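You operate a simulated robot arm through the tools that you are given. There is no shell and no other tool. Be economical: measure what you need, move in short steps, check, and stop when the job is done.

The job below is to be done with a simulated two-armed robot. You get a single attempt, and the scene is never put back.

JOB
Preset the silver manifold bar by the flow card and pack it in the grey tote.
Fine: hold the bar while you set the knob to the card's figure, open the blue lever and latch the red button.

It is judged by the outcome, as a careful person would: the job done as asked, and still so three seconds after it is handed in. It fails if anything else is knocked over, pushed out of place, dropped, spilled or broken.

ROBOT AND FRAMES
Two 7-joint arms with two-finger parallel grippers on one trunk, on a base that drives. Base frame: it is fixed to the floor where the robot stands at the start and does not move with it; the origin is under the middle of the robot, x ahead of it, y to its left, z up. Units: m, degrees, N and s.
The left shoulder is at the start at [0.06, 0.144, 0.851], the right one opposite. With the tool pointing down near the work surface each hand reaches from about 0.26 to 0.72 m from the robot's upright axis, wherever it stands, measured 20 degrees to its own side. Places, roughly: blue manifold lever [0.4, 0.2, 0.6]; coil cart [0.9, 0.2, 0.9]; coil cart brake lever [0.5, -0.1, 0.8]; numbered black knob [0.5, 0.1, 0.6]; red override button [0.4, 0.2, 0.6]; tote [0.5, 0.5, 0.6]. Payload 1.57 kg a hand.
Tool frame (each hand has its own): the origin (TCP) lies between the finger pads and is the grasp point; the fingertips stand 0.03 m ahead of it; z points along the fingers, y is the line along which they close. Largest opening 0.11 m; finger width 0.024, thickness 0.012; the body of the gripper, 0.048 by 0.112 m, starts 0.078 m behind the TCP.
Orientation is that of the tool frame in the base frame, as a unit quaternion [x, y, z, w]. With the fingers straight down and closing along the base's y, the tool's x points along the base's -x, its y along +y and its z along -z.

CONTROLS
- The arms move only by the tool step_arm. It takes "left_commands", "right_commands" or both (then of equal length, played together; a hand with none holds still); each is text: rows parted by semicolons, each of 7 numbers parted by spaces: the turn, a rotation vector about the tool's x, y, z in degrees, then the shift along the tool's x, y, z in cm, then the opening, from 0 (shut) to 1 (fully open). In form: ax ay az x y z hand; .... A call has 1 to 8 rows; each row is the pose to reach, as a shift and turn from the pose commanded when the call began, along the tool's axes at that moment. Rows are played at 5 a second. More than 0.05 m and 8.6 degrees between two rows, or a gripper value outside its range, and nothing of the call is played. A pose out of reach is approached as far as the arm can. The call stops where the force on the tool passes 40 N (or 10 N more than at its start, if that is more) or the arm is blocked; 0.2 s more then pass. The fingers move at their own pace (about 0.045 m/s each) and stop on an object; they squeeze with about 29 N. The grip force told is the motor's: it shows also when the fingers shut on nothing. Time passes only in rows, and 0.2 s behind the last, so rows that repeat a pose let the fingers close. It gives the time, the measured TCP pose, the force on the tool (base axes), the opening and the grip force at its end, in the units of the frame above (readings bear some noise), with the torque about the TCP (base axes, N m) and any sound that the robot's microphone picked up.
- Cameras (640 x 400 px; columns grow to the right, rows downward): "scene" is now at [0.0258, 0.0476, 1.4689]; the picture's right is [0.54, -0.84, 0.00], its down [-0.72, -0.47, -0.51] and it looks along [0.43, 0.27, -0.86] (base axes); focal length 270 px, centre (320, 200). "left" rides on the left gripper at [0.07, -0.016, -0.141] in its tool frame; the picture's right is [0.23, 0.97, 0.00], its down [-0.86, 0.20, -0.48] and it looks along [-0.47, 0.11, 0.88] (tool axes); focal length 222 px, centre (320, 200). "right" rides on the right gripper at [0.07, 0.016, -0.141] in its tool frame; the picture's right is [-0.23, 0.97, 0.00], its down [-0.86, -0.20, -0.48] and it looks along [-0.47, -0.11, 0.88] (tool axes); focal length 222 px, centre (320, 200). There is no depth. A picture from a camera that has moved, and an enlarged one, comes with that camera's place and axes in the base frame and with its lens. The place of the scene camera against the robot may be out by one fixed shift of up to 0.025 m in any direction.
- get_image(camera): a new picture of that camera. It takes no simulated time.
- lift_body(by): slides the trunk up (or, below 0, down) by that many m; the arms and the scene camera ride with it, the base frame stays. It gives what a move gives, with no picture.
- drive_base(legs): drives the robot by 1 to 6 legs, each [ahead, left, turn to the left] in m, m and degrees, along the robot's own axes; the way and the turn of a leg run together, so that a leg with both is an arc; at most 1.5 m and 180 degrees a leg. The arms and the cameras ride along, it lands a little off, and it stops where it bumps. It gives what a move gives.
- head_to(pan, tilt): turns the head with the scene camera to pan (to the left, within 86 degrees either way) and tilt (down, from -29 to 69), counted from straight ahead of the robot. It gives what a move gives.
- enlarge(camera, box): a new picture of the part [left, top, right, bottom] of that camera's present view, enlarged. It takes no simulated time.
- finish_job(): hands the job in; it is judged then, once.

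Go step by step. Nothing tells you exact positions but the pictures and the camera data: compare them with the known pose of the tool, close in by small moves and look again before you grip or let go. The budget is 120 turns and 100 pictures, counting those below and the enlarged ones. Unless the task says otherwise, let go and move clear before handing in, and close with one line.

The tools are called after "Call:" as a command line: name --argument value ..., lists and objects as JSON in quotes. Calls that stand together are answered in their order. step_arm: Moves the arms, as the interface text tells. Its arguments: {"type":"object","properties":{"left_commands":{"type":"string"},"right_commands":{"type":"string"}},"required":[]} The other tools are called the same way: lift_body (by) slides the trunk up or down; drive_base (legs) drives the base; head_to (pan, tilt) turns the head that bears the scene camera; get_image (camera) takes a picture; enlarge (camera, box) takes an enlarged picture of a part of a camera's view; finish_job () hands the job in.

At the start:

```text
time: 0.0
left_tcp_pos: [0.3393, 0.431, 0.9133]
left_ee_rot: [0.0, 1.0, -0.001, 0.0]
left_force: [-0.6, -0.7, 0.3]
left_wrist_torque: [0.01, -0.03, -0.03]
left_gripper_width: 0.11
left_grip_force: 0.0
right_tcp_pos: [0.4582, 0.0579, 0.9185]
right_ee_rot: [0.0, 1.0, 0.001, 0.0]
right_force: [-0.5, 0.0, 0.2]
right_wrist_torque: [0.03, -0.02, -0.03]
right_gripper_width: 0.11
right_grip_force: 0.0
trunk travel left (down, up): [-0.45, 0.14]
robot x, y, heading: [0.0014, 0.0001, 0.2]
head pan, tilt: [32.7, 59.5]
```

scene: 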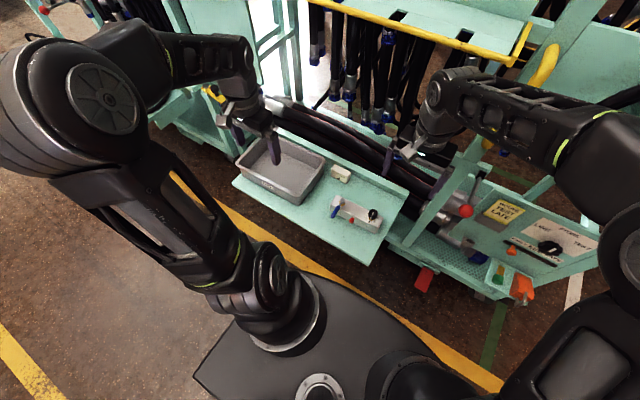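
right: 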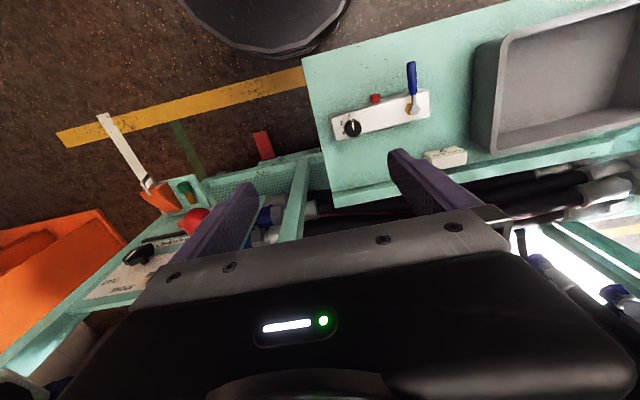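
left: 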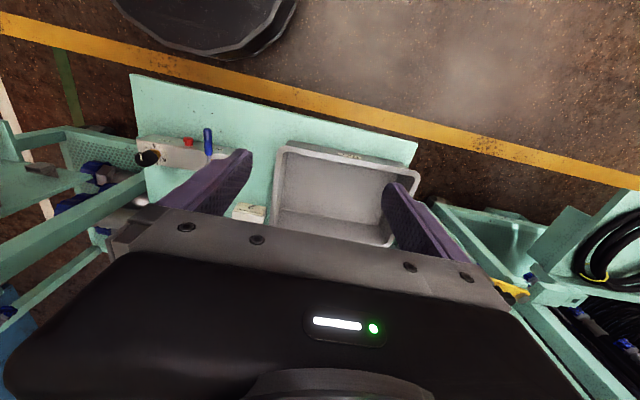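

I see the manifold bar on a small teal shelf with the knob, red button and blue lever on it, and the tote to its left. I'll enlarge to read the card and the details.

Call:
enlarge --camera "scene" --box '[300, 150, 420, 260]'

Call:
enlarge --camera "scene" --box '[440, 170, 610, 300]'

Call:
enlarge --camera "right" --box '[310, 50, 480, 170]'

```text
3.64 times, centred on (360, 205) of scene
camera zoom: at [0.0258, 0.0476, 1.4689], right [0.54, -0.84, 0.0], down [-0.72, -0.47, -0.51], along [0.43, 0.27, -0.86], focal length 982 px, centre (174, 182)
```

zoom: 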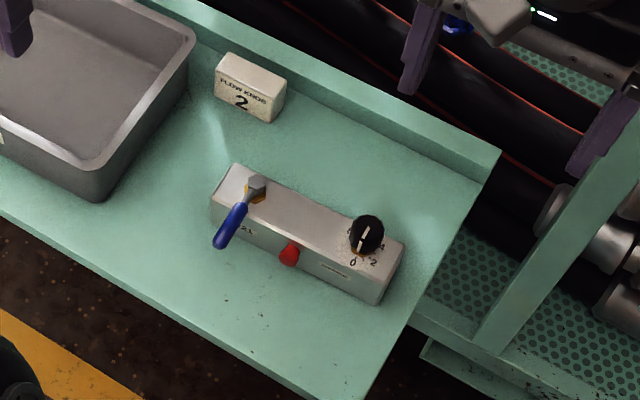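

```text
3.08 times, centred on (525, 235) of scene
camera zoom: at [0.0258, 0.0476, 1.4689], right [0.54, -0.84, 0.0], down [-0.72, -0.47, -0.51], along [0.43, 0.27, -0.86], focal length 831 px, centre (-311, 92)
```

zoom: 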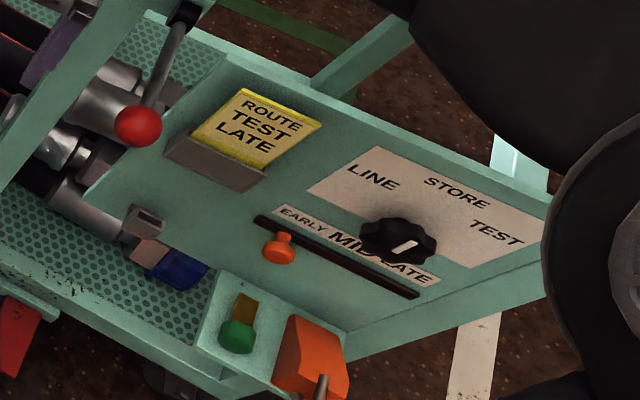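

```text
3.33 times, centred on (395, 110) of right
camera zoom: at [0.3887, 0.0728, 1.0591], right [0.23, 0.97, 0.0], down [0.86, -0.2, 0.48], along [0.47, -0.11, -0.88], focal length 740 px, centre (70, 500)
```

zoom: 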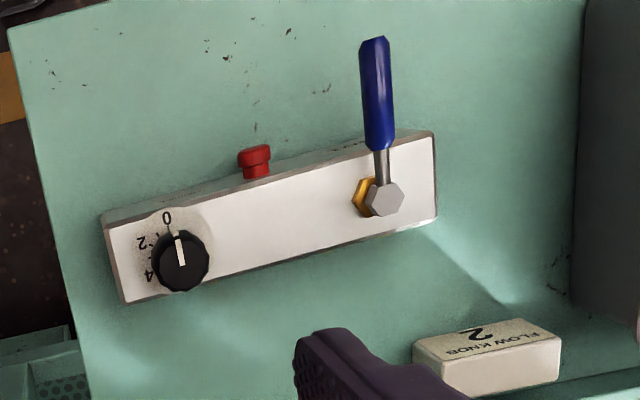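

The card says knob 2. The bar lies along y from about y 0.08 to 0.26, with x 0.45–0.51. I'll zoom in for the dial marks, lever marks and button lettering.

Call:
enlarge --camera "right" --box '[325, 105, 385, 145]'

Call:
enlarge --camera "scene" --box '[328, 190, 388, 230]'

```text
10.00 times, centred on (355, 125) of right
camera zoom: at [0.3887, 0.0728, 1.0591], right [0.23, 0.97, 0.0], down [0.86, -0.2, 0.48], along [0.47, -0.11, -0.88], focal length 2221 px, centre (-30, 950)
```

zoom: 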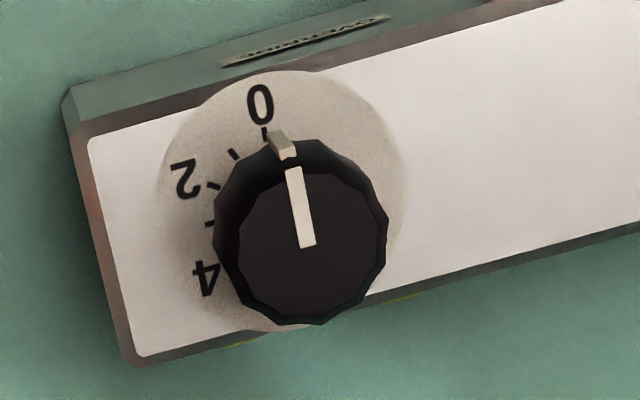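

```text
10.00 times, centred on (358, 210) of scene
camera zoom: at [0.0258, 0.0476, 1.4689], right [0.54, -0.84, 0.0], down [-0.72, -0.47, -0.51], along [0.43, 0.27, -0.86], focal length 2700 px, centre (-60, 100)
```

zoom: 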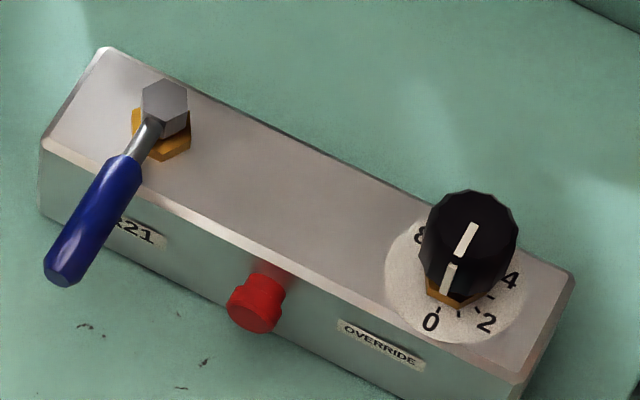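

The knob reads 0, and the figures rise counter-clockwise seen from above, with 2 about 60° round. First I bring the left hand above the gap between button and lever, turned so that it closes along x.

Call:
step_arm --left_commands "0 0 8.5 -1.7 -2.8 0 1; 0 0 17 -3.5 -5.7 1 1; 0 0 25.5 -5.2 -8.6 3 1; 0 0 34 -7 -11.5 5 1; 0 0 42.5 -8.7 -14.4 7 1; 0 0 51 -10.5 -17.3 9 1; 0 0 59.5 -12.2 -20.2 10 1; 0 0 68 -14 -23.1 11 1"

```text
time: 1.8
left_tcp_pos: [0.4789, 0.1987, 0.804]
left_ee_rot: [0.56, 0.829, 0.0, 0.0]
left_force: [0.1, 0.4, -0.5]
left_wrist_torque: [0.01, -0.01, -0.02]
left_gripper_width: 0.11
left_grip_force: 0.1
right_tcp_pos: [0.457, 0.0569, 0.9177]
right_ee_rot: [0.0, 1.0, 0.001, 0.0]
right_force: [0.2, 0.0, 0.5]
right_wrist_torque: [-0.02, -0.02, -0.03]
right_gripper_width: 0.1099
right_grip_force: 0.1
trunk travel left (down, up): [-0.45, 0.14]
robot x, y, heading: [0.0015, 0.0051, -0.0]
head pan, tilt: [32.7, 59.5]
```

The left hand reached its place. I finish the turn to 90° and look.

Call:
step_arm --left_commands "0 0 8 0 0 0 1; 0 0 16 0 0 0 1; 0 0 22 0 0 0 1"

Call:
get_image --camera "left"

Call:
get_image --camera "scene"

```text
time: 2.6
left_tcp_pos: [0.4796, 0.1992, 0.8033]
left_ee_rot: [0.708, 0.706, 0.0, 0.0]
left_force: [0.5, 1.0, -0.1]
left_wrist_torque: [0.0, 0.0, -0.02]
left_gripper_width: 0.1098
left_grip_force: 0.0
right_tcp_pos: [0.4574, 0.0568, 0.92]
right_ee_rot: [-0.001, 1.0, 0.0, 0.0]
right_force: [-0.3, 0.3, -0.1]
right_wrist_torque: [-0.02, 0.04, 0.0]
right_gripper_width: 0.1101
right_grip_force: 0.1
trunk travel left (down, up): [-0.45, 0.14]
robot x, y, heading: [-0.0014, 0.0013, 0.2]
head pan, tilt: [32.7, 59.5]
```

```text
91 pictures are left
camera left: at [0.4626, 0.27, 0.9446], right [0.97, 0.23, 0.0], down [0.2, -0.86, 0.48], along [0.11, -0.47, -0.88], focal length 222 px, centre (320, 200)
```

left: 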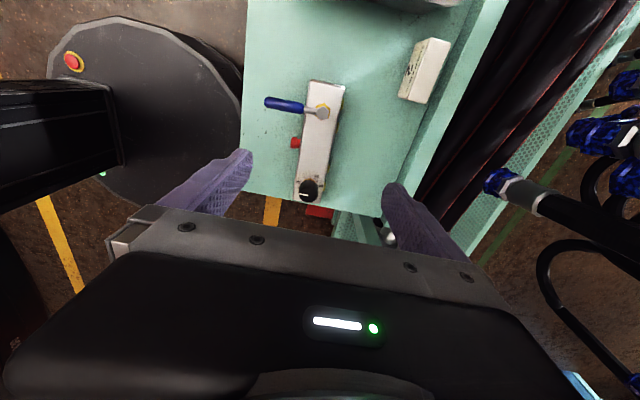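

```text
90 pictures are left
camera scene: at [0.0258, 0.0476, 1.4689], right [0.54, -0.84, 0.0], down [-0.72, -0.47, -0.51], along [0.43, 0.27, -0.86], focal length 270 px, centre (320, 200)
```

scene: 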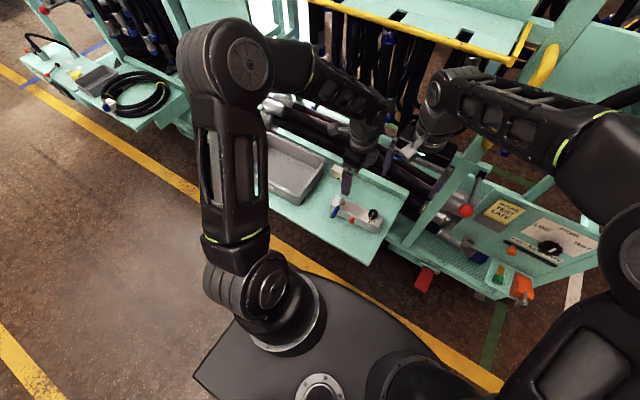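

I zoom in on the bar from the left camera to triangulate heights against the right camera.

Call:
enlarge --camera "left" --box '[250, 70, 370, 215]'

Call:
enlarge --camera "right" --box '[310, 50, 480, 170]'

```text
2.76 times, centred on (310, 142) of left
camera zoom: at [0.4626, 0.27, 0.9446], right [0.97, 0.23, 0.0], down [0.2, -0.86, 0.48], along [0.11, -0.47, -0.88], focal length 613 px, centre (348, 359)
```

zoom: 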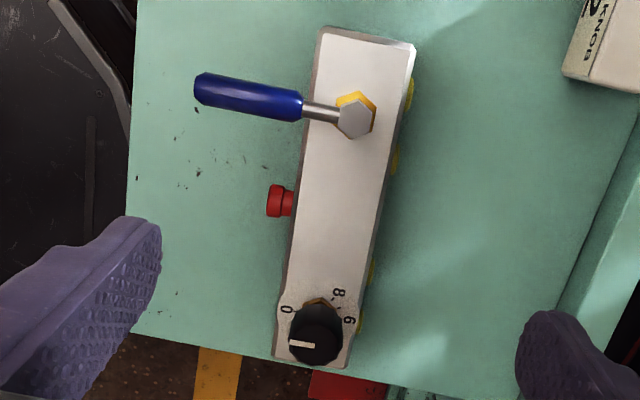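

```text
3.33 times, centred on (395, 110) of right
camera zoom: at [0.3887, 0.0728, 1.0591], right [0.23, 0.97, 0.0], down [0.86, -0.2, 0.48], along [0.47, -0.11, -0.88], focal length 740 px, centre (70, 500)
```

zoom: 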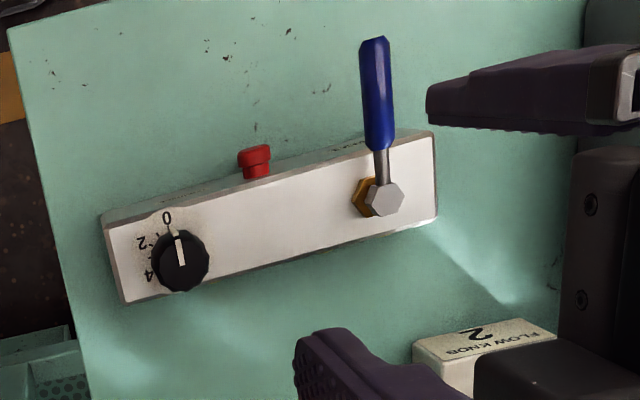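

Bar top is at z≈0.60, centred at x≈0.477, and the far side has yellow fittings. I zoom in on those.

Call:
enlarge --camera "left" --box '[300, 75, 360, 140]'

Call:
enlarge --camera "left" --box '[285, 130, 345, 205]'

```text
6.15 times, centred on (330, 108) of left
camera zoom: at [0.4626, 0.27, 0.9446], right [0.97, 0.23, 0.0], down [0.2, -0.86, 0.48], along [0.11, -0.47, -0.88], focal length 1367 px, centre (258, 769)
```

zoom: 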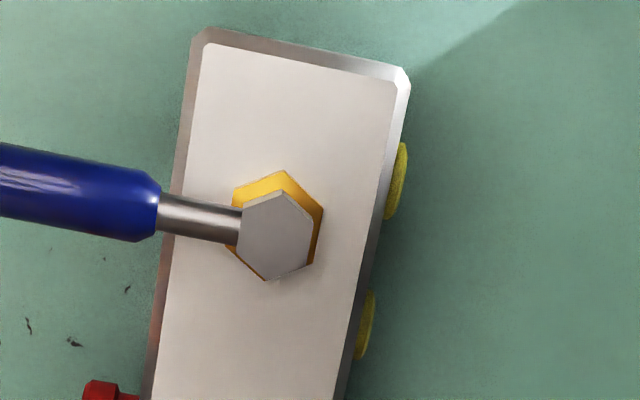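

```text
5.33 times, centred on (315, 168) of left
camera zoom: at [0.4626, 0.27, 0.9446], right [0.97, 0.23, 0.0], down [0.2, -0.86, 0.48], along [0.11, -0.47, -0.88], focal length 1185 px, centre (347, 373)
```

zoom: 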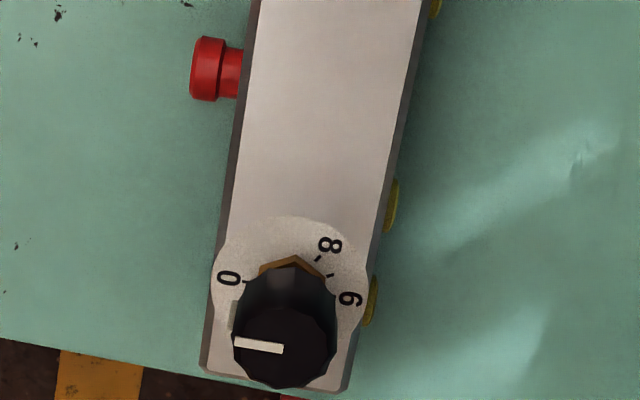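

Ports stand about 4 mm proud on the far side, and the button is at y≈0.169 on the near side. I lower the open left hand at y≈0.20, between button and lever handle.

Call:
step_arm --left_commands "0 0 0 0.1 -0.1 4 1; 0 0 0 0.1 -0.1 8 1; 0 0 0 0.1 -0.1 12 1; 0 0 0 0.1 -0.1 15 1; 0 0 0 0.1 -0.1 17 1"

Call:
enlarge --camera "right" --box '[310, 50, 480, 170]'

Call:
get_image --camera "left"

```text
time: 3.8
left_tcp_pos: [0.4779, 0.2009, 0.6329]
left_ee_rot: [0.707, 0.707, 0.0, -0.001]
left_force: [-0.8, -0.1, 0.8]
left_wrist_torque: [0.05, 0.0, 0.0]
left_gripper_width: 0.11
left_grip_force: 0.0
right_tcp_pos: [0.4589, 0.057, 0.9181]
right_ee_rot: [-0.001, 1.0, 0.001, 0.0]
right_force: [0.5, -0.3, -0.2]
right_wrist_torque: [-0.01, 0.02, -0.02]
right_gripper_width: 0.1102
right_grip_force: 0.0
trunk travel left (down, up): [-0.45, 0.14]
robot x, y, heading: [-0.0017, 0.0009, 0.0]
head pan, tilt: [32.7, 59.5]
```

```text
3.33 times, centred on (395, 110) of right
camera zoom: at [0.3888, 0.0728, 1.059], right [0.23, 0.97, 0.0], down [0.86, -0.2, 0.48], along [0.47, -0.11, -0.88], focal length 740 px, centre (70, 500)
```

zoom: 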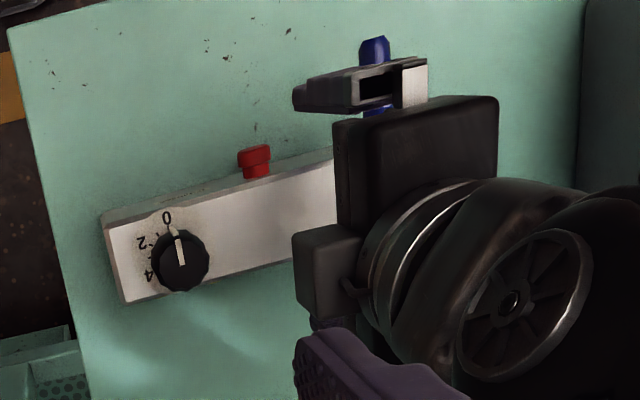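

```text
84 pictures are left
camera left: at [0.4614, 0.2711, 0.7736], right [0.97, 0.23, 0.0], down [0.2, -0.86, 0.48], along [0.11, -0.47, -0.88], focal length 222 px, centre (320, 200)
```

left: 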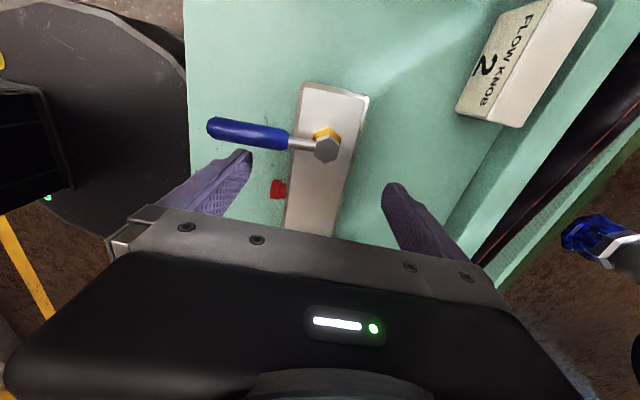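

Clearances look fine, so I descend to z≈0.59 and close on the bar.

Call:
step_arm --left_commands "0 0 0 0.1 0 2 1; 0 0 0 0.1 0 4.1 1; 0 0 0 0.1 0 4.1 0; 0 0 0 0.1 0 4.1 0; 0 0 0 0.1 0 4.1 0; 0 0 0 0.1 0 4.1 0; 0 0 0 0.1 0 4.1 0"

Call:
get_image --camera "left"

Call:
enlarge --camera "right" --box '[310, 50, 480, 170]'

```text
time: 5.4
left_tcp_pos: [0.4769, 0.2012, 0.5925]
left_ee_rot: [0.708, 0.707, 0.0, 0.0]
left_force: [0.0, 0.0, -0.5]
left_wrist_torque: [0.06, -0.01, 0.16]
left_gripper_width: 0.0498
left_grip_force: 26.7
right_tcp_pos: [0.458, 0.0561, 0.9186]
right_ee_rot: [0.0, 1.0, 0.001, -0.001]
right_force: [0.4, 0.6, 0.1]
right_wrist_torque: [0.0, 0.02, 0.02]
right_gripper_width: 0.1097
right_grip_force: 0.0
trunk travel left (down, up): [-0.45, 0.14]
robot x, y, heading: [0.0002, -0.0035, 0.0]
head pan, tilt: [32.7, 59.5]
```

```text
83 pictures are left
camera left: at [0.461, 0.2712, 0.7329], right [0.97, 0.23, 0.0], down [0.2, -0.85, 0.48], along [0.11, -0.47, -0.88], focal length 222 px, centre (320, 200)
```

left: 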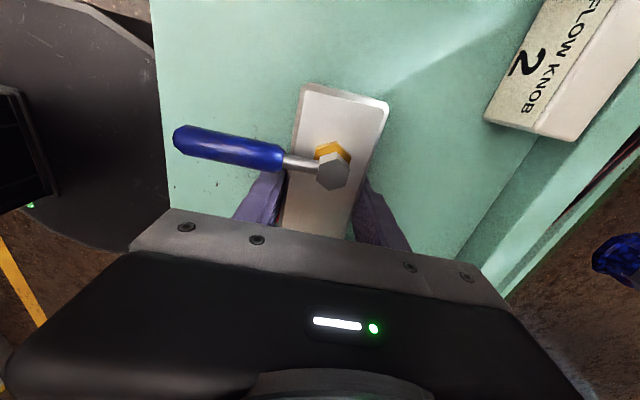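

```text
3.33 times, centred on (395, 110) of right
camera zoom: at [0.3887, 0.0728, 1.0591], right [0.23, 0.97, 0.0], down [0.86, -0.2, 0.48], along [0.47, -0.11, -0.88], focal length 740 px, centre (70, 500)
```

zoom: 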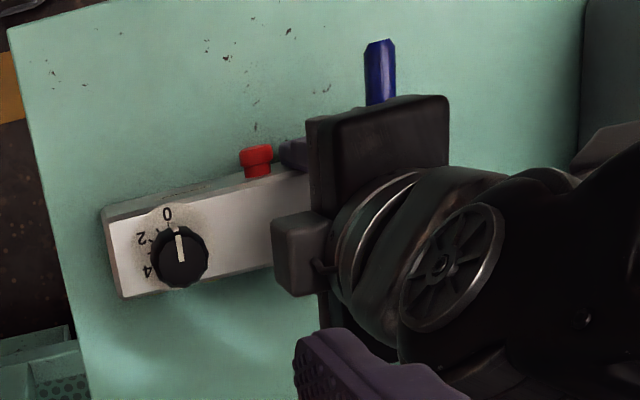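

The bar is held with little shift. There is a block on the -y side of the left wrist, so I check the room near the knob.

Call:
enlarge --camera "scene" --box '[300, 110, 450, 240]'

```text
3.08 times, centred on (375, 175) of scene
camera zoom: at [0.0258, 0.0475, 1.4689], right [0.54, -0.84, 0.0], down [-0.72, -0.47, -0.51], along [0.43, 0.27, -0.86], focal length 831 px, centre (151, 277)
```

zoom: 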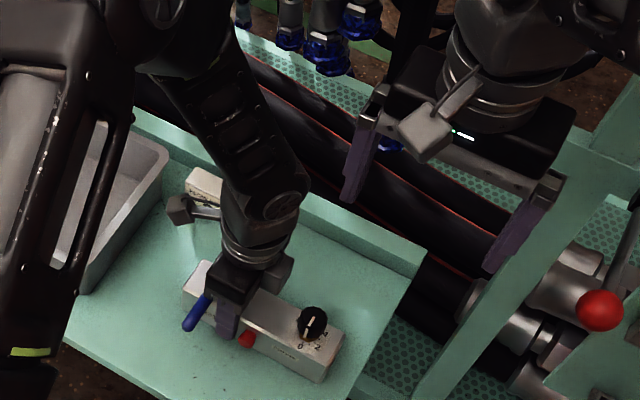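

The left block would obstruct a knob turn here, but the button can be pressed now. With the left still holding, I tilt the right hand 45° forward, close it, and bring it to the near side in front of the button.

Call:
step_arm --right_commands "0 -7.5 0 2 1 2 0; 0 -15 0 4 2 4 0; 0 -22.5 0 6 3 6 0; 0 -30 0 8 4 8 0; 0 -37.5 0 10 5 11 0; 0 -45 0 11.8 6.4 13.8 0; 0 -45 0 11.8 6.4 13.8 0"

Call:
get_image --camera "scene"

Call:
get_image --camera "right"

```text
time: 6.8
left_tcp_pos: [0.4779, 0.201, 0.5924]
left_ee_rot: [0.707, 0.707, 0.0, 0.001]
left_force: [1.2, 0.0, 0.0]
left_wrist_torque: [0.1, 0.01, 0.01]
left_gripper_width: 0.0498
left_grip_force: 29.9
right_tcp_pos: [0.3506, 0.1175, 0.7919]
right_ee_rot: [0.005, 0.928, 0.004, 0.371]
right_force: [-0.7, -0.2, 0.1]
right_wrist_torque: [0.03, 0.02, 0.02]
right_gripper_width: 0.0001
right_grip_force: 8.3
trunk travel left (down, up): [-0.45, 0.14]
robot x, y, heading: [-0.0013, -0.0046, -0.1]
head pan, tilt: [32.7, 59.5]
stopped in row 7 (right hand): the force on the tool passed its limit (the readings are from after the stop); the commanded pose is now the measured one
```

```text
80 pictures are left
camera scene: at [0.0267, 0.047, 1.4689], right [0.54, -0.84, 0.0], down [-0.73, -0.47, -0.51], along [0.43, 0.28, -0.86], focal length 270 px, centre (320, 200)
```

scene: 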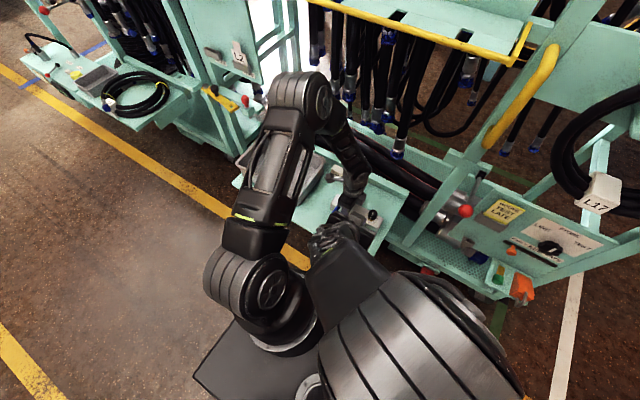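

```text
79 pictures are left
camera right: at [0.2034, 0.1336, 0.8458], right [0.17, 0.97, 0.17], down [0.29, -0.21, 0.93], along [0.94, -0.11, -0.32], focal length 222 px, centre (320, 200)
```

right: 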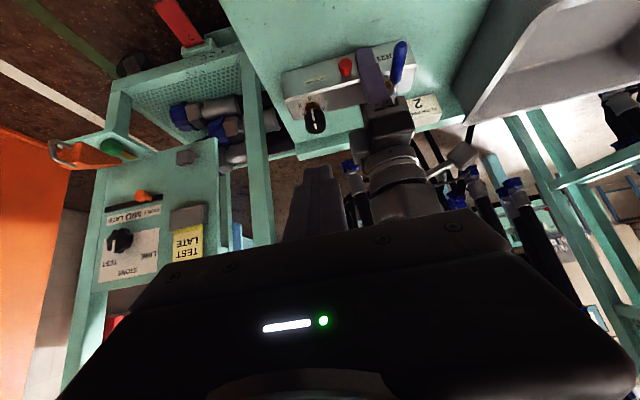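

The right forearm got cramped against the left arm. I change plan: back the right hand out, release and raise the left, then have the right hold the knob end while the left works the lever first.

Call:
step_arm --right_commands "0 7.3 0 -2.7 -1 -0.3 0; 0 14.6 0 -5.5 -2 -0.6 0; 0 21.9 0 -8.2 -3 -0.9 0; 0 29.2 0 -11 -4 -1.2 0.3; 0 36.5 0 -13.7 -5 -1.5 0.6; 0 43.6 0 -16.5 -6.1 -1.8 1; 0 43.6 0 -16.5 -6.1 -1.8 1" --left_commands "0 0 0 0 0 0 0.65; 0 0 0 0 0 0 0.65; 0 0 0 0 0 -2 0.65; 0 0 0 0 0 -6 0.65; 0 0 0 0 0 -10 0.65; 0 0 0 2 0 -14 0.65; 0 0 0 5 0 -18 0.65"

Call:
enlarge --camera "right" --box '[310, 50, 480, 170]'

```text
time: 8.4
left_tcp_pos: [0.4768, 0.252, 0.7728]
left_ee_rot: [0.707, 0.707, 0.0, 0.0]
left_force: [0.9, 0.0, 0.1]
left_wrist_torque: [0.0, -0.01, 0.0]
left_gripper_width: 0.0714
left_grip_force: 0.0
right_tcp_pos: [0.4539, 0.0548, 0.921]
right_ee_rot: [0.0, 1.0, 0.003, 0.001]
right_force: [-0.4, -1.0, 0.3]
right_wrist_torque: [0.02, 0.02, 0.01]
right_gripper_width: 0.0821
right_grip_force: 0.1
trunk travel left (down, up): [-0.45, 0.14]
robot x, y, heading: [0.001, 0.0009, 0.2]
head pan, tilt: [32.7, 59.5]
```

```text
3.33 times, centred on (395, 110) of right
camera zoom: at [0.3857, 0.0705, 1.0599], right [0.22, 0.97, 0.01], down [0.85, -0.2, 0.48], along [0.47, -0.1, -0.88], focal length 740 px, centre (70, 500)
```

zoom: 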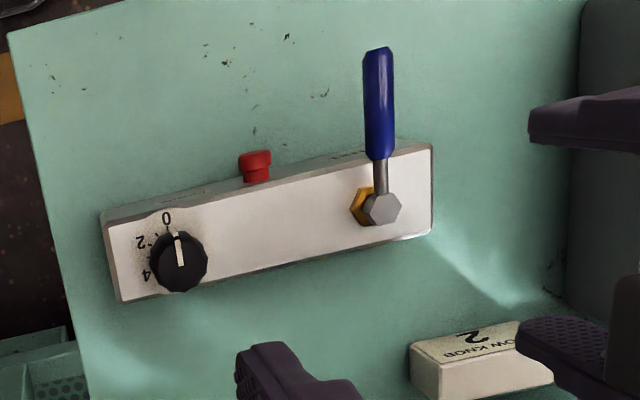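

The bar is steady. Now I turn the right hand 90° and bring it above the knob end.

Call:
step_arm --right_commands "0 0 -8.5 -0.3 0.6 0 1; 0 0 -17 -0.6 1.2 0 1; 0 0 -25.5 -0.9 1.8 1 1; 0 0 -34 -1.2 2.5 2 1; 0 0 -42.5 -1.5 3.1 4 1; 0 0 -51 -1.8 3.8 6 1; 0 0 -59.5 -2.1 4.4 8 1; 0 0 -68 -2.4 4.8 10 1"

Call:
step_arm --right_commands "0 0 -8 0 0 1 1; 0 0 -16 0 0 2 1; 0 0 -22 0 0 3 1"

Call:
get_image --camera "right"

Call:
get_image --camera "left"

Call:
get_image --camera "scene"

```text
time: 10.2
left_tcp_pos: [0.4763, 0.2519, 0.7729]
left_ee_rot: [0.707, 0.707, 0.0, 0.0]
left_force: [1.1, 0.7, 1.0]
left_wrist_torque: [0.0, -0.03, 0.01]
left_gripper_width: 0.0715
left_grip_force: 0.0
right_tcp_pos: [0.4822, 0.1064, 0.8182]
right_ee_rot: [-0.561, 0.828, 0.002, 0.004]
right_force: [0.4, -0.4, 0.1]
right_wrist_torque: [0.01, 0.01, -0.01]
right_gripper_width: 0.1099
right_grip_force: 0.1
trunk travel left (down, up): [-0.45, 0.14]
robot x, y, heading: [-0.0051, -0.0002, -0.2]
head pan, tilt: [32.7, 59.5]
```

```text
time: 11.0
left_tcp_pos: [0.4765, 0.2501, 0.772]
left_ee_rot: [0.707, 0.707, 0.0, 0.0]
left_force: [-0.3, -0.2, -0.3]
left_wrist_torque: [0.02, -0.03, 0.02]
left_gripper_width: 0.0715
left_grip_force: 0.1
right_tcp_pos: [0.4804, 0.105, 0.7885]
right_ee_rot: [0.708, -0.706, -0.001, -0.004]
right_force: [0.7, 0.6, 0.3]
right_wrist_torque: [-0.02, -0.02, 0.0]
right_gripper_width: 0.11
right_grip_force: 0.0
trunk travel left (down, up): [-0.45, 0.14]
robot x, y, heading: [0.0002, 0.0015, -0.2]
head pan, tilt: [32.7, 59.5]
```

```text
77 pictures are left
camera right: at [0.465, 0.0349, 0.9288], right [-0.97, 0.22, 0.0], down [0.19, 0.85, 0.48], along [0.11, 0.47, -0.87], focal length 222 px, centre (320, 200)
```

right: 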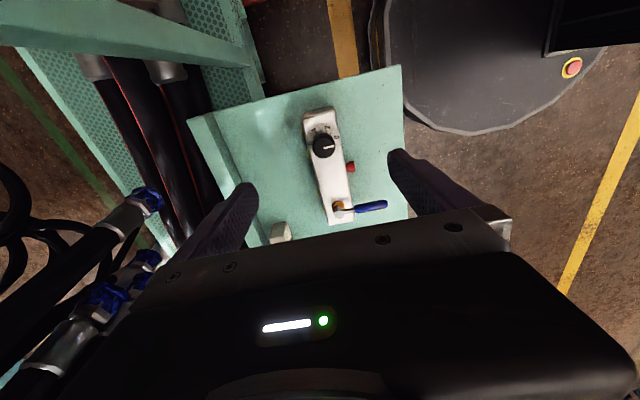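

```text
76 pictures are left
camera left: at [0.4605, 0.3209, 0.9134], right [0.97, 0.23, 0.0], down [0.2, -0.86, 0.48], along [0.11, -0.47, -0.88], focal length 222 px, centre (320, 200)
```

left: 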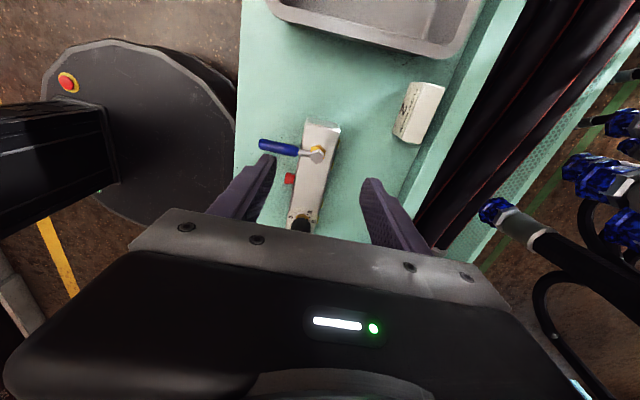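

```text
75 pictures are left
camera scene: at [0.0259, 0.0475, 1.4689], right [0.54, -0.84, 0.0], down [-0.72, -0.47, -0.51], along [0.43, 0.27, -0.86], focal length 270 px, centre (320, 200)
```

scene: 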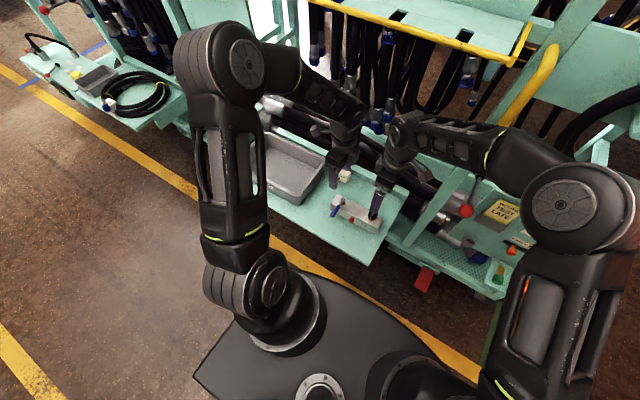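

I check the right camera closely for bar position and the dial figures.

Call:
enlarge --camera "right" --box '[285, 95, 395, 235]'

Call:
enlarge --camera "scene" --box '[330, 100, 530, 260]'

```text
2.86 times, centred on (340, 165) of right
camera zoom: at [0.465, 0.0349, 0.9288], right [-0.97, 0.22, 0.0], down [0.19, 0.85, 0.48], along [0.11, 0.47, -0.87], focal length 635 px, centre (263, 300)
```

zoom: 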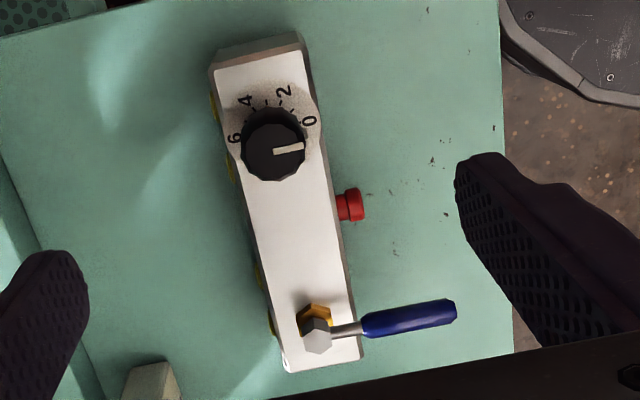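

```text
2.50 times, centred on (430, 180) of scene
camera zoom: at [0.0259, 0.0475, 1.4689], right [0.54, -0.84, 0.0], down [-0.72, -0.47, -0.51], along [0.43, 0.27, -0.86], focal length 675 px, centre (45, 250)
```

zoom: 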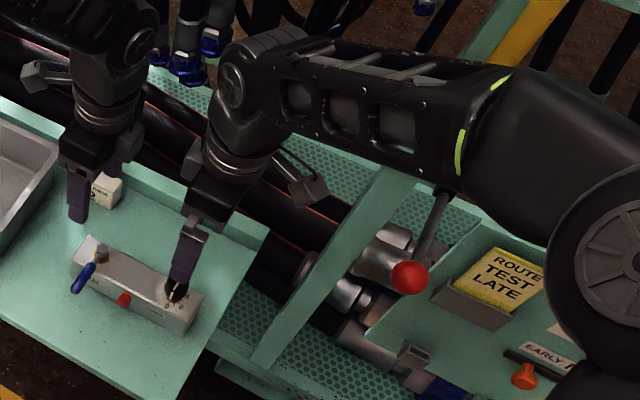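

The brake lever's red ball is at about (0.50, −0.11, 0.84), under the right forearm. I raise the trunk so the forearm stays well above it, then look again.

Call:
lift_body --by 0.13

Call:
step_arm --right_commands "0 0 0 0 0 4 1; 0 0 0 0 0 8 1; 0 0 0 0 0 12 1; 0 0 0 0 0 16 1"

Call:
get_image --camera "scene"

Call:
get_image --camera "left"

```text
time: 12.6
left_tcp_pos: [0.4769, 0.25, 0.9033]
left_ee_rot: [0.707, 0.707, 0.0, 0.0]
left_force: [-0.4, 0.2, 0.7]
left_wrist_torque: [0.0, 0.01, 0.01]
left_gripper_width: 0.0714
left_grip_force: 0.0
right_tcp_pos: [0.4799, 0.1051, 0.919]
right_ee_rot: [0.707, -0.707, -0.001, -0.004]
right_force: [-0.1, 0.1, 0.5]
right_wrist_torque: [0.0, 0.02, 0.0]
right_gripper_width: 0.1103
right_grip_force: 0.0
trunk travel left (down, up): [-0.58, 0.01]
robot x, y, heading: [0.0005, -0.0026, 0.0]
head pan, tilt: [32.7, 59.5]
```

```text
time: 13.6
left_tcp_pos: [0.4774, 0.2506, 0.903]
left_ee_rot: [0.707, 0.707, 0.001, 0.0]
left_force: [0.0, 0.5, -0.4]
left_wrist_torque: [-0.02, -0.01, 0.01]
left_gripper_width: 0.0716
left_grip_force: 0.0
right_tcp_pos: [0.4785, 0.105, 0.7588]
right_ee_rot: [0.708, -0.706, -0.002, -0.004]
right_force: [0.2, -0.6, 0.5]
right_wrist_torque: [0.01, 0.01, 0.0]
right_gripper_width: 0.11
right_grip_force: 0.0
trunk travel left (down, up): [-0.58, 0.01]
robot x, y, heading: [-0.0014, -0.0003, -0.0]
head pan, tilt: [32.7, 59.5]
```

```text
72 pictures are left
camera scene: at [0.0262, 0.0477, 1.5989], right [0.54, -0.84, 0.0], down [-0.72, -0.47, -0.51], along [0.43, 0.27, -0.86], focal length 270 px, centre (320, 200)
```

scene: 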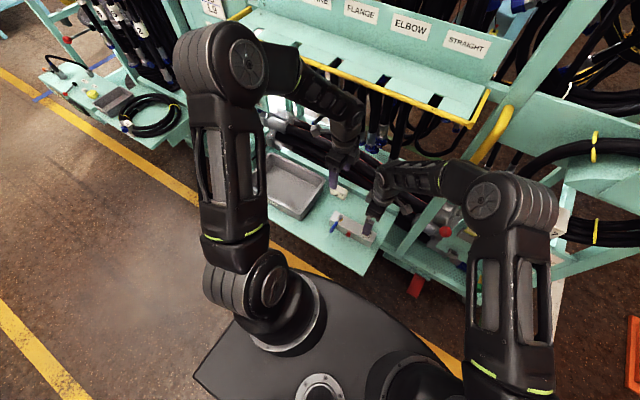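

```text
71 pictures are left
camera left: at [0.4607, 0.321, 1.0433], right [0.97, 0.23, 0.0], down [0.2, -0.85, 0.48], along [0.11, -0.47, -0.88], focal length 222 px, centre (320, 200)
```

left: 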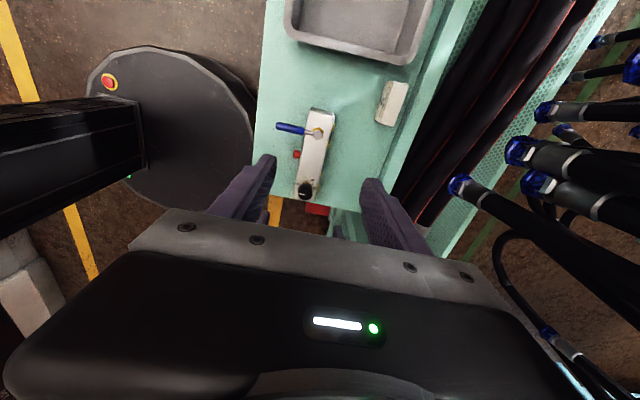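

I zoom in on the right forearm relative to the brake lever.

Call:
enlarge --camera "scene" --box '[320, 130, 500, 290]'

Call:
enlarge --camera "right" --box '[160, 40, 480, 300]'

```text
2.50 times, centred on (410, 210) of scene
camera zoom: at [0.0262, 0.0477, 1.5989], right [0.54, -0.84, 0.0], down [-0.72, -0.47, -0.51], along [0.43, 0.27, -0.86], focal length 675 px, centre (95, 175)
```

zoom: 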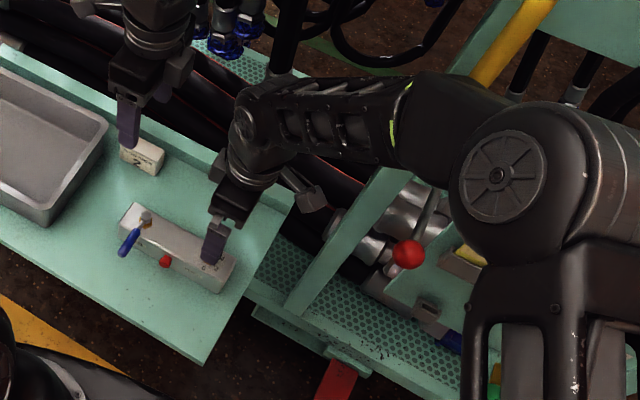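

```text
1.54 times, centred on (320, 170) of right
camera zoom: at [0.4639, 0.0343, 0.8981], right [-0.97, 0.23, 0.0], down [0.2, 0.85, 0.48], along [0.11, 0.47, -0.87], focal length 342 px, centre (320, 246)
```

zoom: 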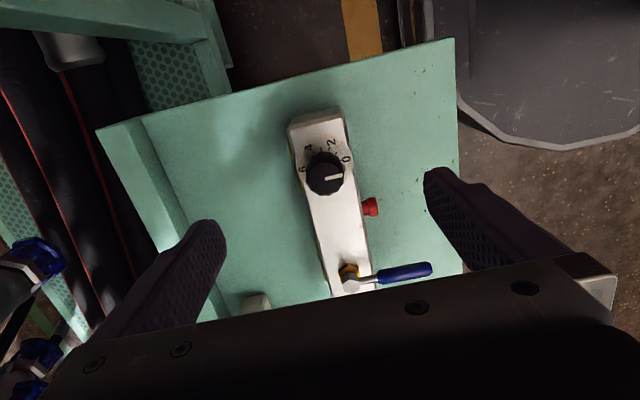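

The forearm is clear above the lever. I continue down with the right hand at y≈0.097 straddling the knob, stopping short to look.

Call:
step_arm --right_commands "0 0 0 0.4 0 4 1; 0 0 0 0.8 0 8 1; 0 0 0 0.8 0 12 1; 0 0 0 0.8 0 13 1"

Call:
get_image --camera "scene"

Call:
get_image --camera "right"

```text
time: 14.6
left_tcp_pos: [0.4766, 0.2515, 0.9022]
left_ee_rot: [0.707, 0.707, 0.0, 0.0]
left_force: [-0.2, 0.7, 0.0]
left_wrist_torque: [-0.02, 0.0, -0.01]
left_gripper_width: 0.0716
left_grip_force: 0.0
right_tcp_pos: [0.4803, 0.1013, 0.629]
right_ee_rot: [0.708, -0.706, -0.001, -0.004]
right_force: [0.3, -0.7, 0.9]
right_wrist_torque: [0.01, 0.03, 0.0]
right_gripper_width: 0.11
right_grip_force: 0.1
trunk travel left (down, up): [-0.58, 0.01]
robot x, y, heading: [0.0018, -0.0016, -0.2]
head pan, tilt: [32.7, 59.5]
```

```text
68 pictures are left
camera scene: at [0.0258, 0.0476, 1.5989], right [0.54, -0.84, 0.0], down [-0.72, -0.47, -0.51], along [0.43, 0.27, -0.86], focal length 270 px, centre (320, 200)
```

scene: 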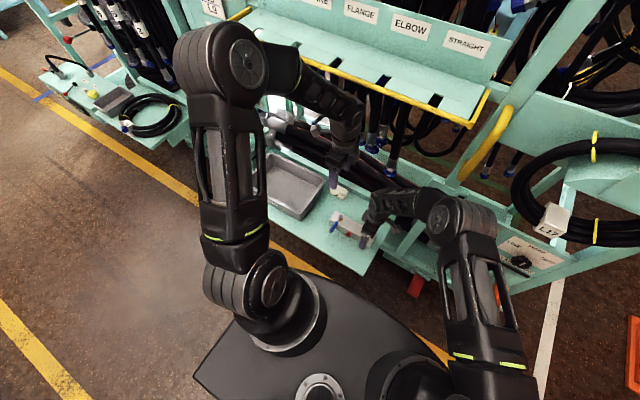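

```text
67 pictures are left
camera right: at [0.4646, 0.03, 0.769], right [-0.97, 0.23, 0.0], down [0.2, 0.85, 0.49], along [0.11, 0.47, -0.87], focal length 222 px, centre (320, 200)
```

right: 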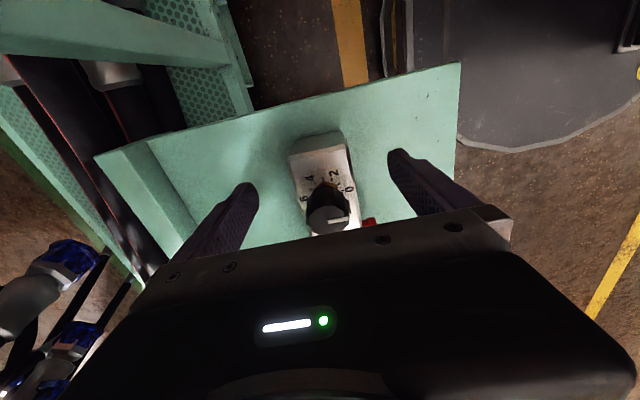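

Well placed. I lower to z≈0.592 and close on the bar.

Call:
step_arm --right_commands "0 0 0 0.3 0.2 2 1; 0 0 0 0.3 0.2 3.7 1; 0 0 0 0.3 0.2 3.7 0; 0 0 0 0.3 0.2 3.7 0; 0 0 0 0.3 0.2 3.7 0; 0 0 0 0.3 0.2 3.7 0; 0 0 0 0.3 0.2 3.7 0"

Call:
get_image --camera "right"

Call:
enlarge --camera "left" --box '[250, 80, 370, 220]'

```text
time: 16.2
left_tcp_pos: [0.4769, 0.2514, 0.9021]
left_ee_rot: [0.707, 0.707, 0.0, 0.001]
left_force: [-1.3, -0.4, -0.4]
left_wrist_torque: [-0.01, 0.02, -0.03]
left_gripper_width: 0.0716
left_grip_force: 0.2
right_tcp_pos: [0.478, 0.0967, 0.5898]
right_ee_rot: [0.708, -0.706, -0.001, -0.004]
right_force: [-0.4, 0.3, -0.1]
right_wrist_torque: [-0.01, 0.09, 0.03]
right_gripper_width: 0.0501
right_grip_force: 26.9
trunk travel left (down, up): [-0.58, 0.01]
robot x, y, heading: [-0.005, 0.0022, 0.1]
head pan, tilt: [32.7, 59.5]
```

```text
66 pictures are left
camera right: at [0.4624, 0.0263, 0.7304], right [-0.97, 0.23, 0.0], down [0.2, 0.85, 0.48], along [0.11, 0.47, -0.87], focal length 222 px, centre (320, 200)
```

right: 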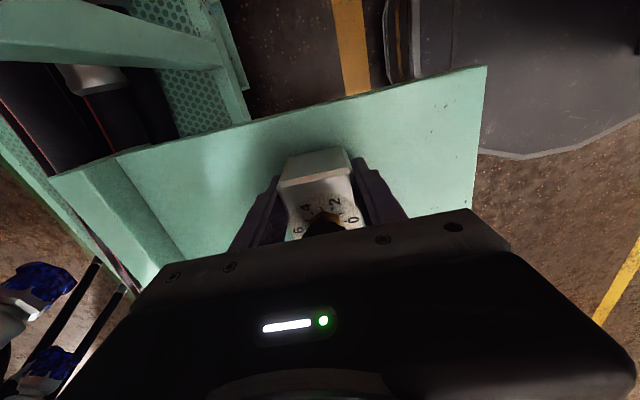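

```text
2.86 times, centred on (310, 150) of left
camera zoom: at [0.4604, 0.3209, 1.0434], right [0.97, 0.23, 0.0], down [0.2, -0.85, 0.48], along [0.11, -0.47, -0.88], focal length 635 px, centre (349, 343)
```

zoom: 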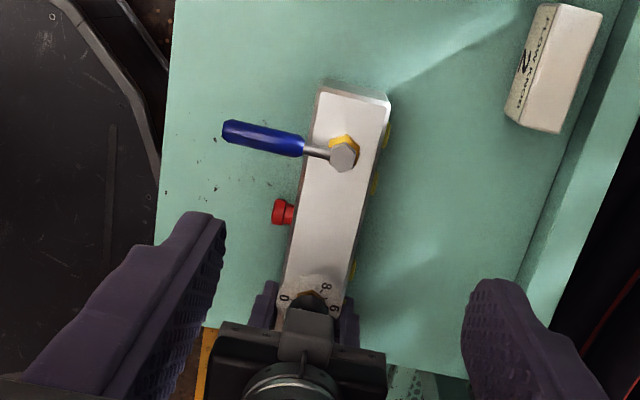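

The right hand holds the bar. Next I bring the left hand, closed, down on the −y side of the lever handle near its end.

Call:
step_arm --left_commands "0 0 0 -1.5 -1.5 4 0; 0 0 0 -3 -3 8 0; 0 0 0 -4.5 -5 12 0; 0 0 0 -5.6 -6.7 16 0; 0 0 0 -5.6 -6.7 20 0; 0 0 0 -5.6 -6.7 23 0; 0 0 0 -5.6 -6.7 23 0"

Call:
get_image --camera "left"

Call:
enlarge --camera "scene" --box '[290, 150, 440, 270]'

```text
time: 17.8
left_tcp_pos: [0.4088, 0.1948, 0.6709]
left_ee_rot: [0.707, 0.707, 0.0, 0.001]
left_force: [0.5, 0.9, -1.0]
left_wrist_torque: [-0.02, 0.0, -0.01]
left_gripper_width: 0.0
left_grip_force: 21.5
right_tcp_pos: [0.4781, 0.0964, 0.5904]
right_ee_rot: [0.708, -0.707, -0.001, -0.004]
right_force: [-0.4, 1.2, 0.0]
right_wrist_torque: [-0.25, 0.02, -0.04]
right_gripper_width: 0.0498
right_grip_force: 28.9
trunk travel left (down, up): [-0.58, 0.01]
robot x, y, heading: [0.0002, 0.0028, 0.1]
head pan, tilt: [32.7, 59.5]
```

```text
64 pictures are left
camera left: at [0.3928, 0.2649, 0.8124], right [0.97, 0.23, 0.0], down [0.2, -0.86, 0.48], along [0.11, -0.47, -0.88], focal length 222 px, centre (320, 200)
```

left: 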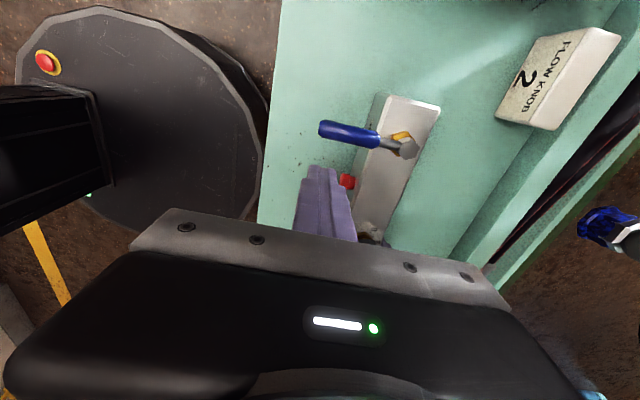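

```text
3.33 times, centred on (365, 210) of scene
camera zoom: at [0.0259, 0.0476, 1.5988], right [0.54, -0.84, 0.0], down [-0.72, -0.47, -0.51], along [0.43, 0.27, -0.86], focal length 900 px, centre (170, 167)
```

zoom: 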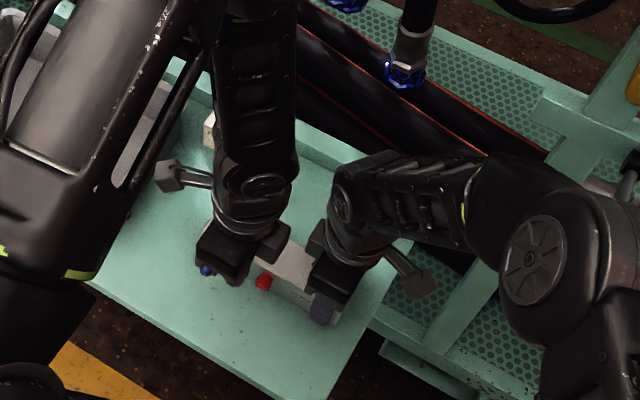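

Clear so far. I lower the left fingertips to handle height, then push gently in +y and watch the forces.

Call:
step_arm --left_commands "0 0 0 0 0 2.2 0; 0 0 0 0 0 4.4 0; 0 0 0 0.8 0 4.4 0; 0 0 0 1.4 0 4.4 0; 0 0 0 2 0 4.4 0; 0 0 0 2.6 0 4.4 0"

Call:
get_image --camera "left"

```text
time: 19.2
left_tcp_pos: [0.4104, 0.2211, 0.6281]
left_ee_rot: [0.708, 0.706, 0.0, 0.001]
left_force: [-0.7, -1.6, 0.2]
left_wrist_torque: [0.01, 0.01, -0.02]
left_gripper_width: 0.0
left_grip_force: 21.6
right_tcp_pos: [0.4784, 0.096, 0.5916]
right_ee_rot: [0.708, -0.706, 0.0, -0.004]
right_force: [0.1, 1.5, 0.2]
right_wrist_torque: [-0.36, 0.06, -0.06]
right_gripper_width: 0.0496
right_grip_force: 29.3
trunk travel left (down, up): [-0.58, 0.01]
robot x, y, heading: [-0.0011, -0.0005, -0.1]
head pan, tilt: [32.7, 59.5]
```

```text
62 pictures are left
camera left: at [0.3935, 0.2911, 0.7689], right [0.97, 0.23, 0.0], down [0.2, -0.86, 0.48], along [0.11, -0.47, -0.88], focal length 222 px, centre (320, 200)
```

left: 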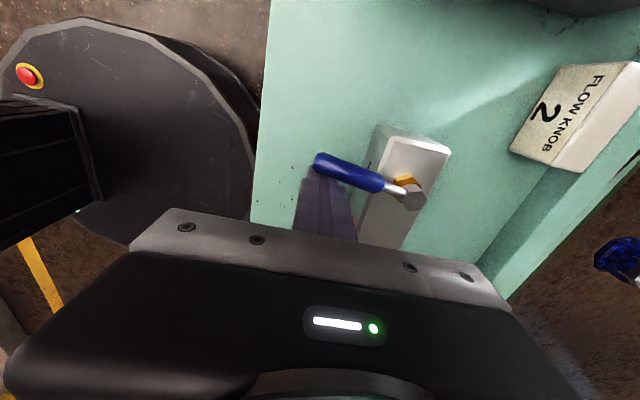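

The lever swings freely in +y. I follow its arc around the hub.

Call:
step_arm --left_commands "0 0 0 1.1 0.1 0 0; 0 0 0 2.2 0.4 0 0; 0 0 0 3.0 0.6 0 0; 0 0 0 3.8 0.9 0 0; 0 0 0 4.5 1.4 0 0; 0 0 0 5.2 1.9 0 0; 0 0 0 5.8 2.5 0 0; 0 0 0 6.3 3.2 0 0"

Call:
get_image --camera "left"

```text
time: 21.0
left_tcp_pos: [0.4424, 0.2842, 0.6291]
left_ee_rot: [0.707, 0.707, 0.0, 0.0]
left_force: [-0.1, -0.3, -0.7]
left_wrist_torque: [0.02, -0.01, 0.01]
left_gripper_width: 0.0
left_grip_force: 21.7
right_tcp_pos: [0.4779, 0.0971, 0.5914]
right_ee_rot: [0.708, -0.707, -0.001, -0.004]
right_force: [0.0, 1.3, -0.6]
right_wrist_torque: [0.23, 0.07, -0.1]
right_gripper_width: 0.0498
right_grip_force: 29.3
trunk travel left (down, up): [-0.58, 0.01]
robot x, y, heading: [-0.0027, 0.0027, -0.3]
head pan, tilt: [32.7, 59.5]
```

```text
61 pictures are left
camera left: at [0.4264, 0.3546, 0.7689], right [0.97, 0.23, 0.0], down [0.2, -0.86, 0.48], along [0.11, -0.47, -0.88], focal length 222 px, centre (320, 200)
```

left: 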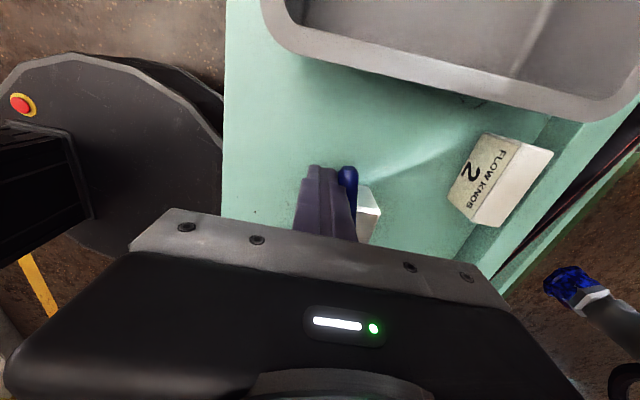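

The handle is nearly in line with the bar. I push on in +x until the stop.

Call:
step_arm --left_commands "0 0 0 0.4 0.7 0 0; 0 0 0 0.6 1.3 0 0; 0 0 0 0.6 1.7 0 0"

Call:
get_image --camera "left"

```text
time: 21.8
left_tcp_pos: [0.4595, 0.2889, 0.6283]
left_ee_rot: [0.707, 0.707, 0.0, 0.0]
left_force: [-0.7, 0.3, -0.7]
left_wrist_torque: [0.03, -0.01, 0.05]
left_gripper_width: 0.0
left_grip_force: 21.4
right_tcp_pos: [0.4782, 0.0981, 0.591]
right_ee_rot: [0.708, -0.706, -0.001, -0.003]
right_force: [1.2, 0.1, 0.2]
right_wrist_torque: [0.29, 0.05, -0.28]
right_gripper_width: 0.0499
right_grip_force: 29.3
trunk travel left (down, up): [-0.58, 0.01]
robot x, y, heading: [-0.0013, -0.0004, 0.0]
head pan, tilt: [32.7, 59.5]
```

```text
60 pictures are left
camera left: at [0.4434, 0.3596, 0.7693], right [0.97, 0.23, 0.0], down [0.2, -0.86, 0.48], along [0.11, -0.47, -0.88], focal length 222 px, centre (320, 200)
```

left: 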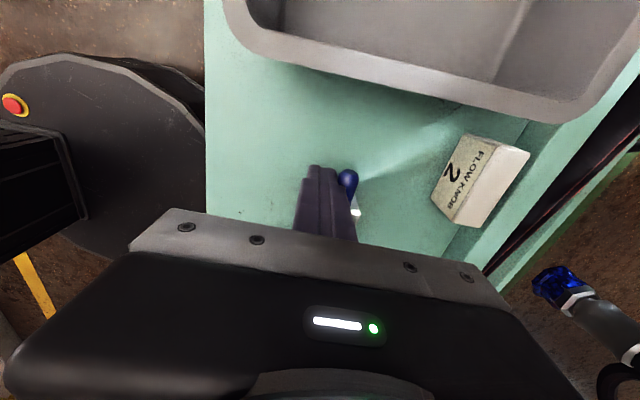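

No clear stop felt yet, so I push a little further watching the force.

Call:
step_arm --left_commands "0 0 0 0 0.3 0 0; 0 0 0 0 0.5 0 0"

Call:
get_image --camera "right"

```text
time: 22.4
left_tcp_pos: [0.4637, 0.289, 0.6286]
left_ee_rot: [0.707, 0.708, -0.001, -0.001]
left_force: [-7.1, 0.7, 0.4]
left_wrist_torque: [0.01, -0.01, -0.06]
left_gripper_width: 0.0
left_grip_force: 21.5
right_tcp_pos: [0.4796, 0.096, 0.5906]
right_ee_rot: [-0.706, 0.708, 0.0, 0.004]
right_force: [6.2, -0.6, 0.7]
right_wrist_torque: [-0.22, 0.23, -1.18]
right_gripper_width: 0.0502
right_grip_force: 28.9
trunk travel left (down, up): [-0.58, 0.01]
robot x, y, heading: [0.0026, -0.0018, -0.3]
head pan, tilt: [32.7, 59.5]
```

```text
59 pictures are left
camera right: at [0.4631, 0.0261, 0.7306], right [-0.97, 0.23, 0.0], down [0.2, 0.85, 0.49], along [0.11, 0.47, -0.87], focal length 222 px, centre (320, 200)
```

right: 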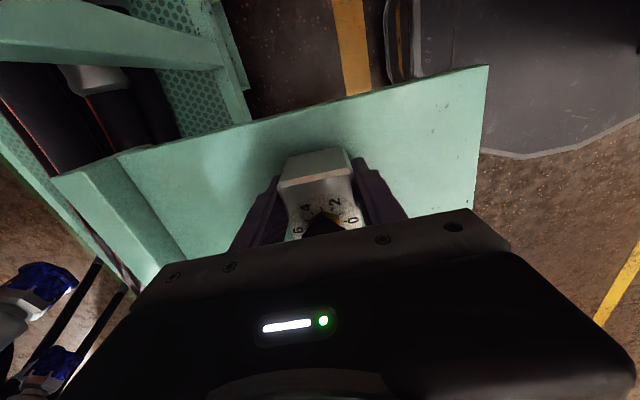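

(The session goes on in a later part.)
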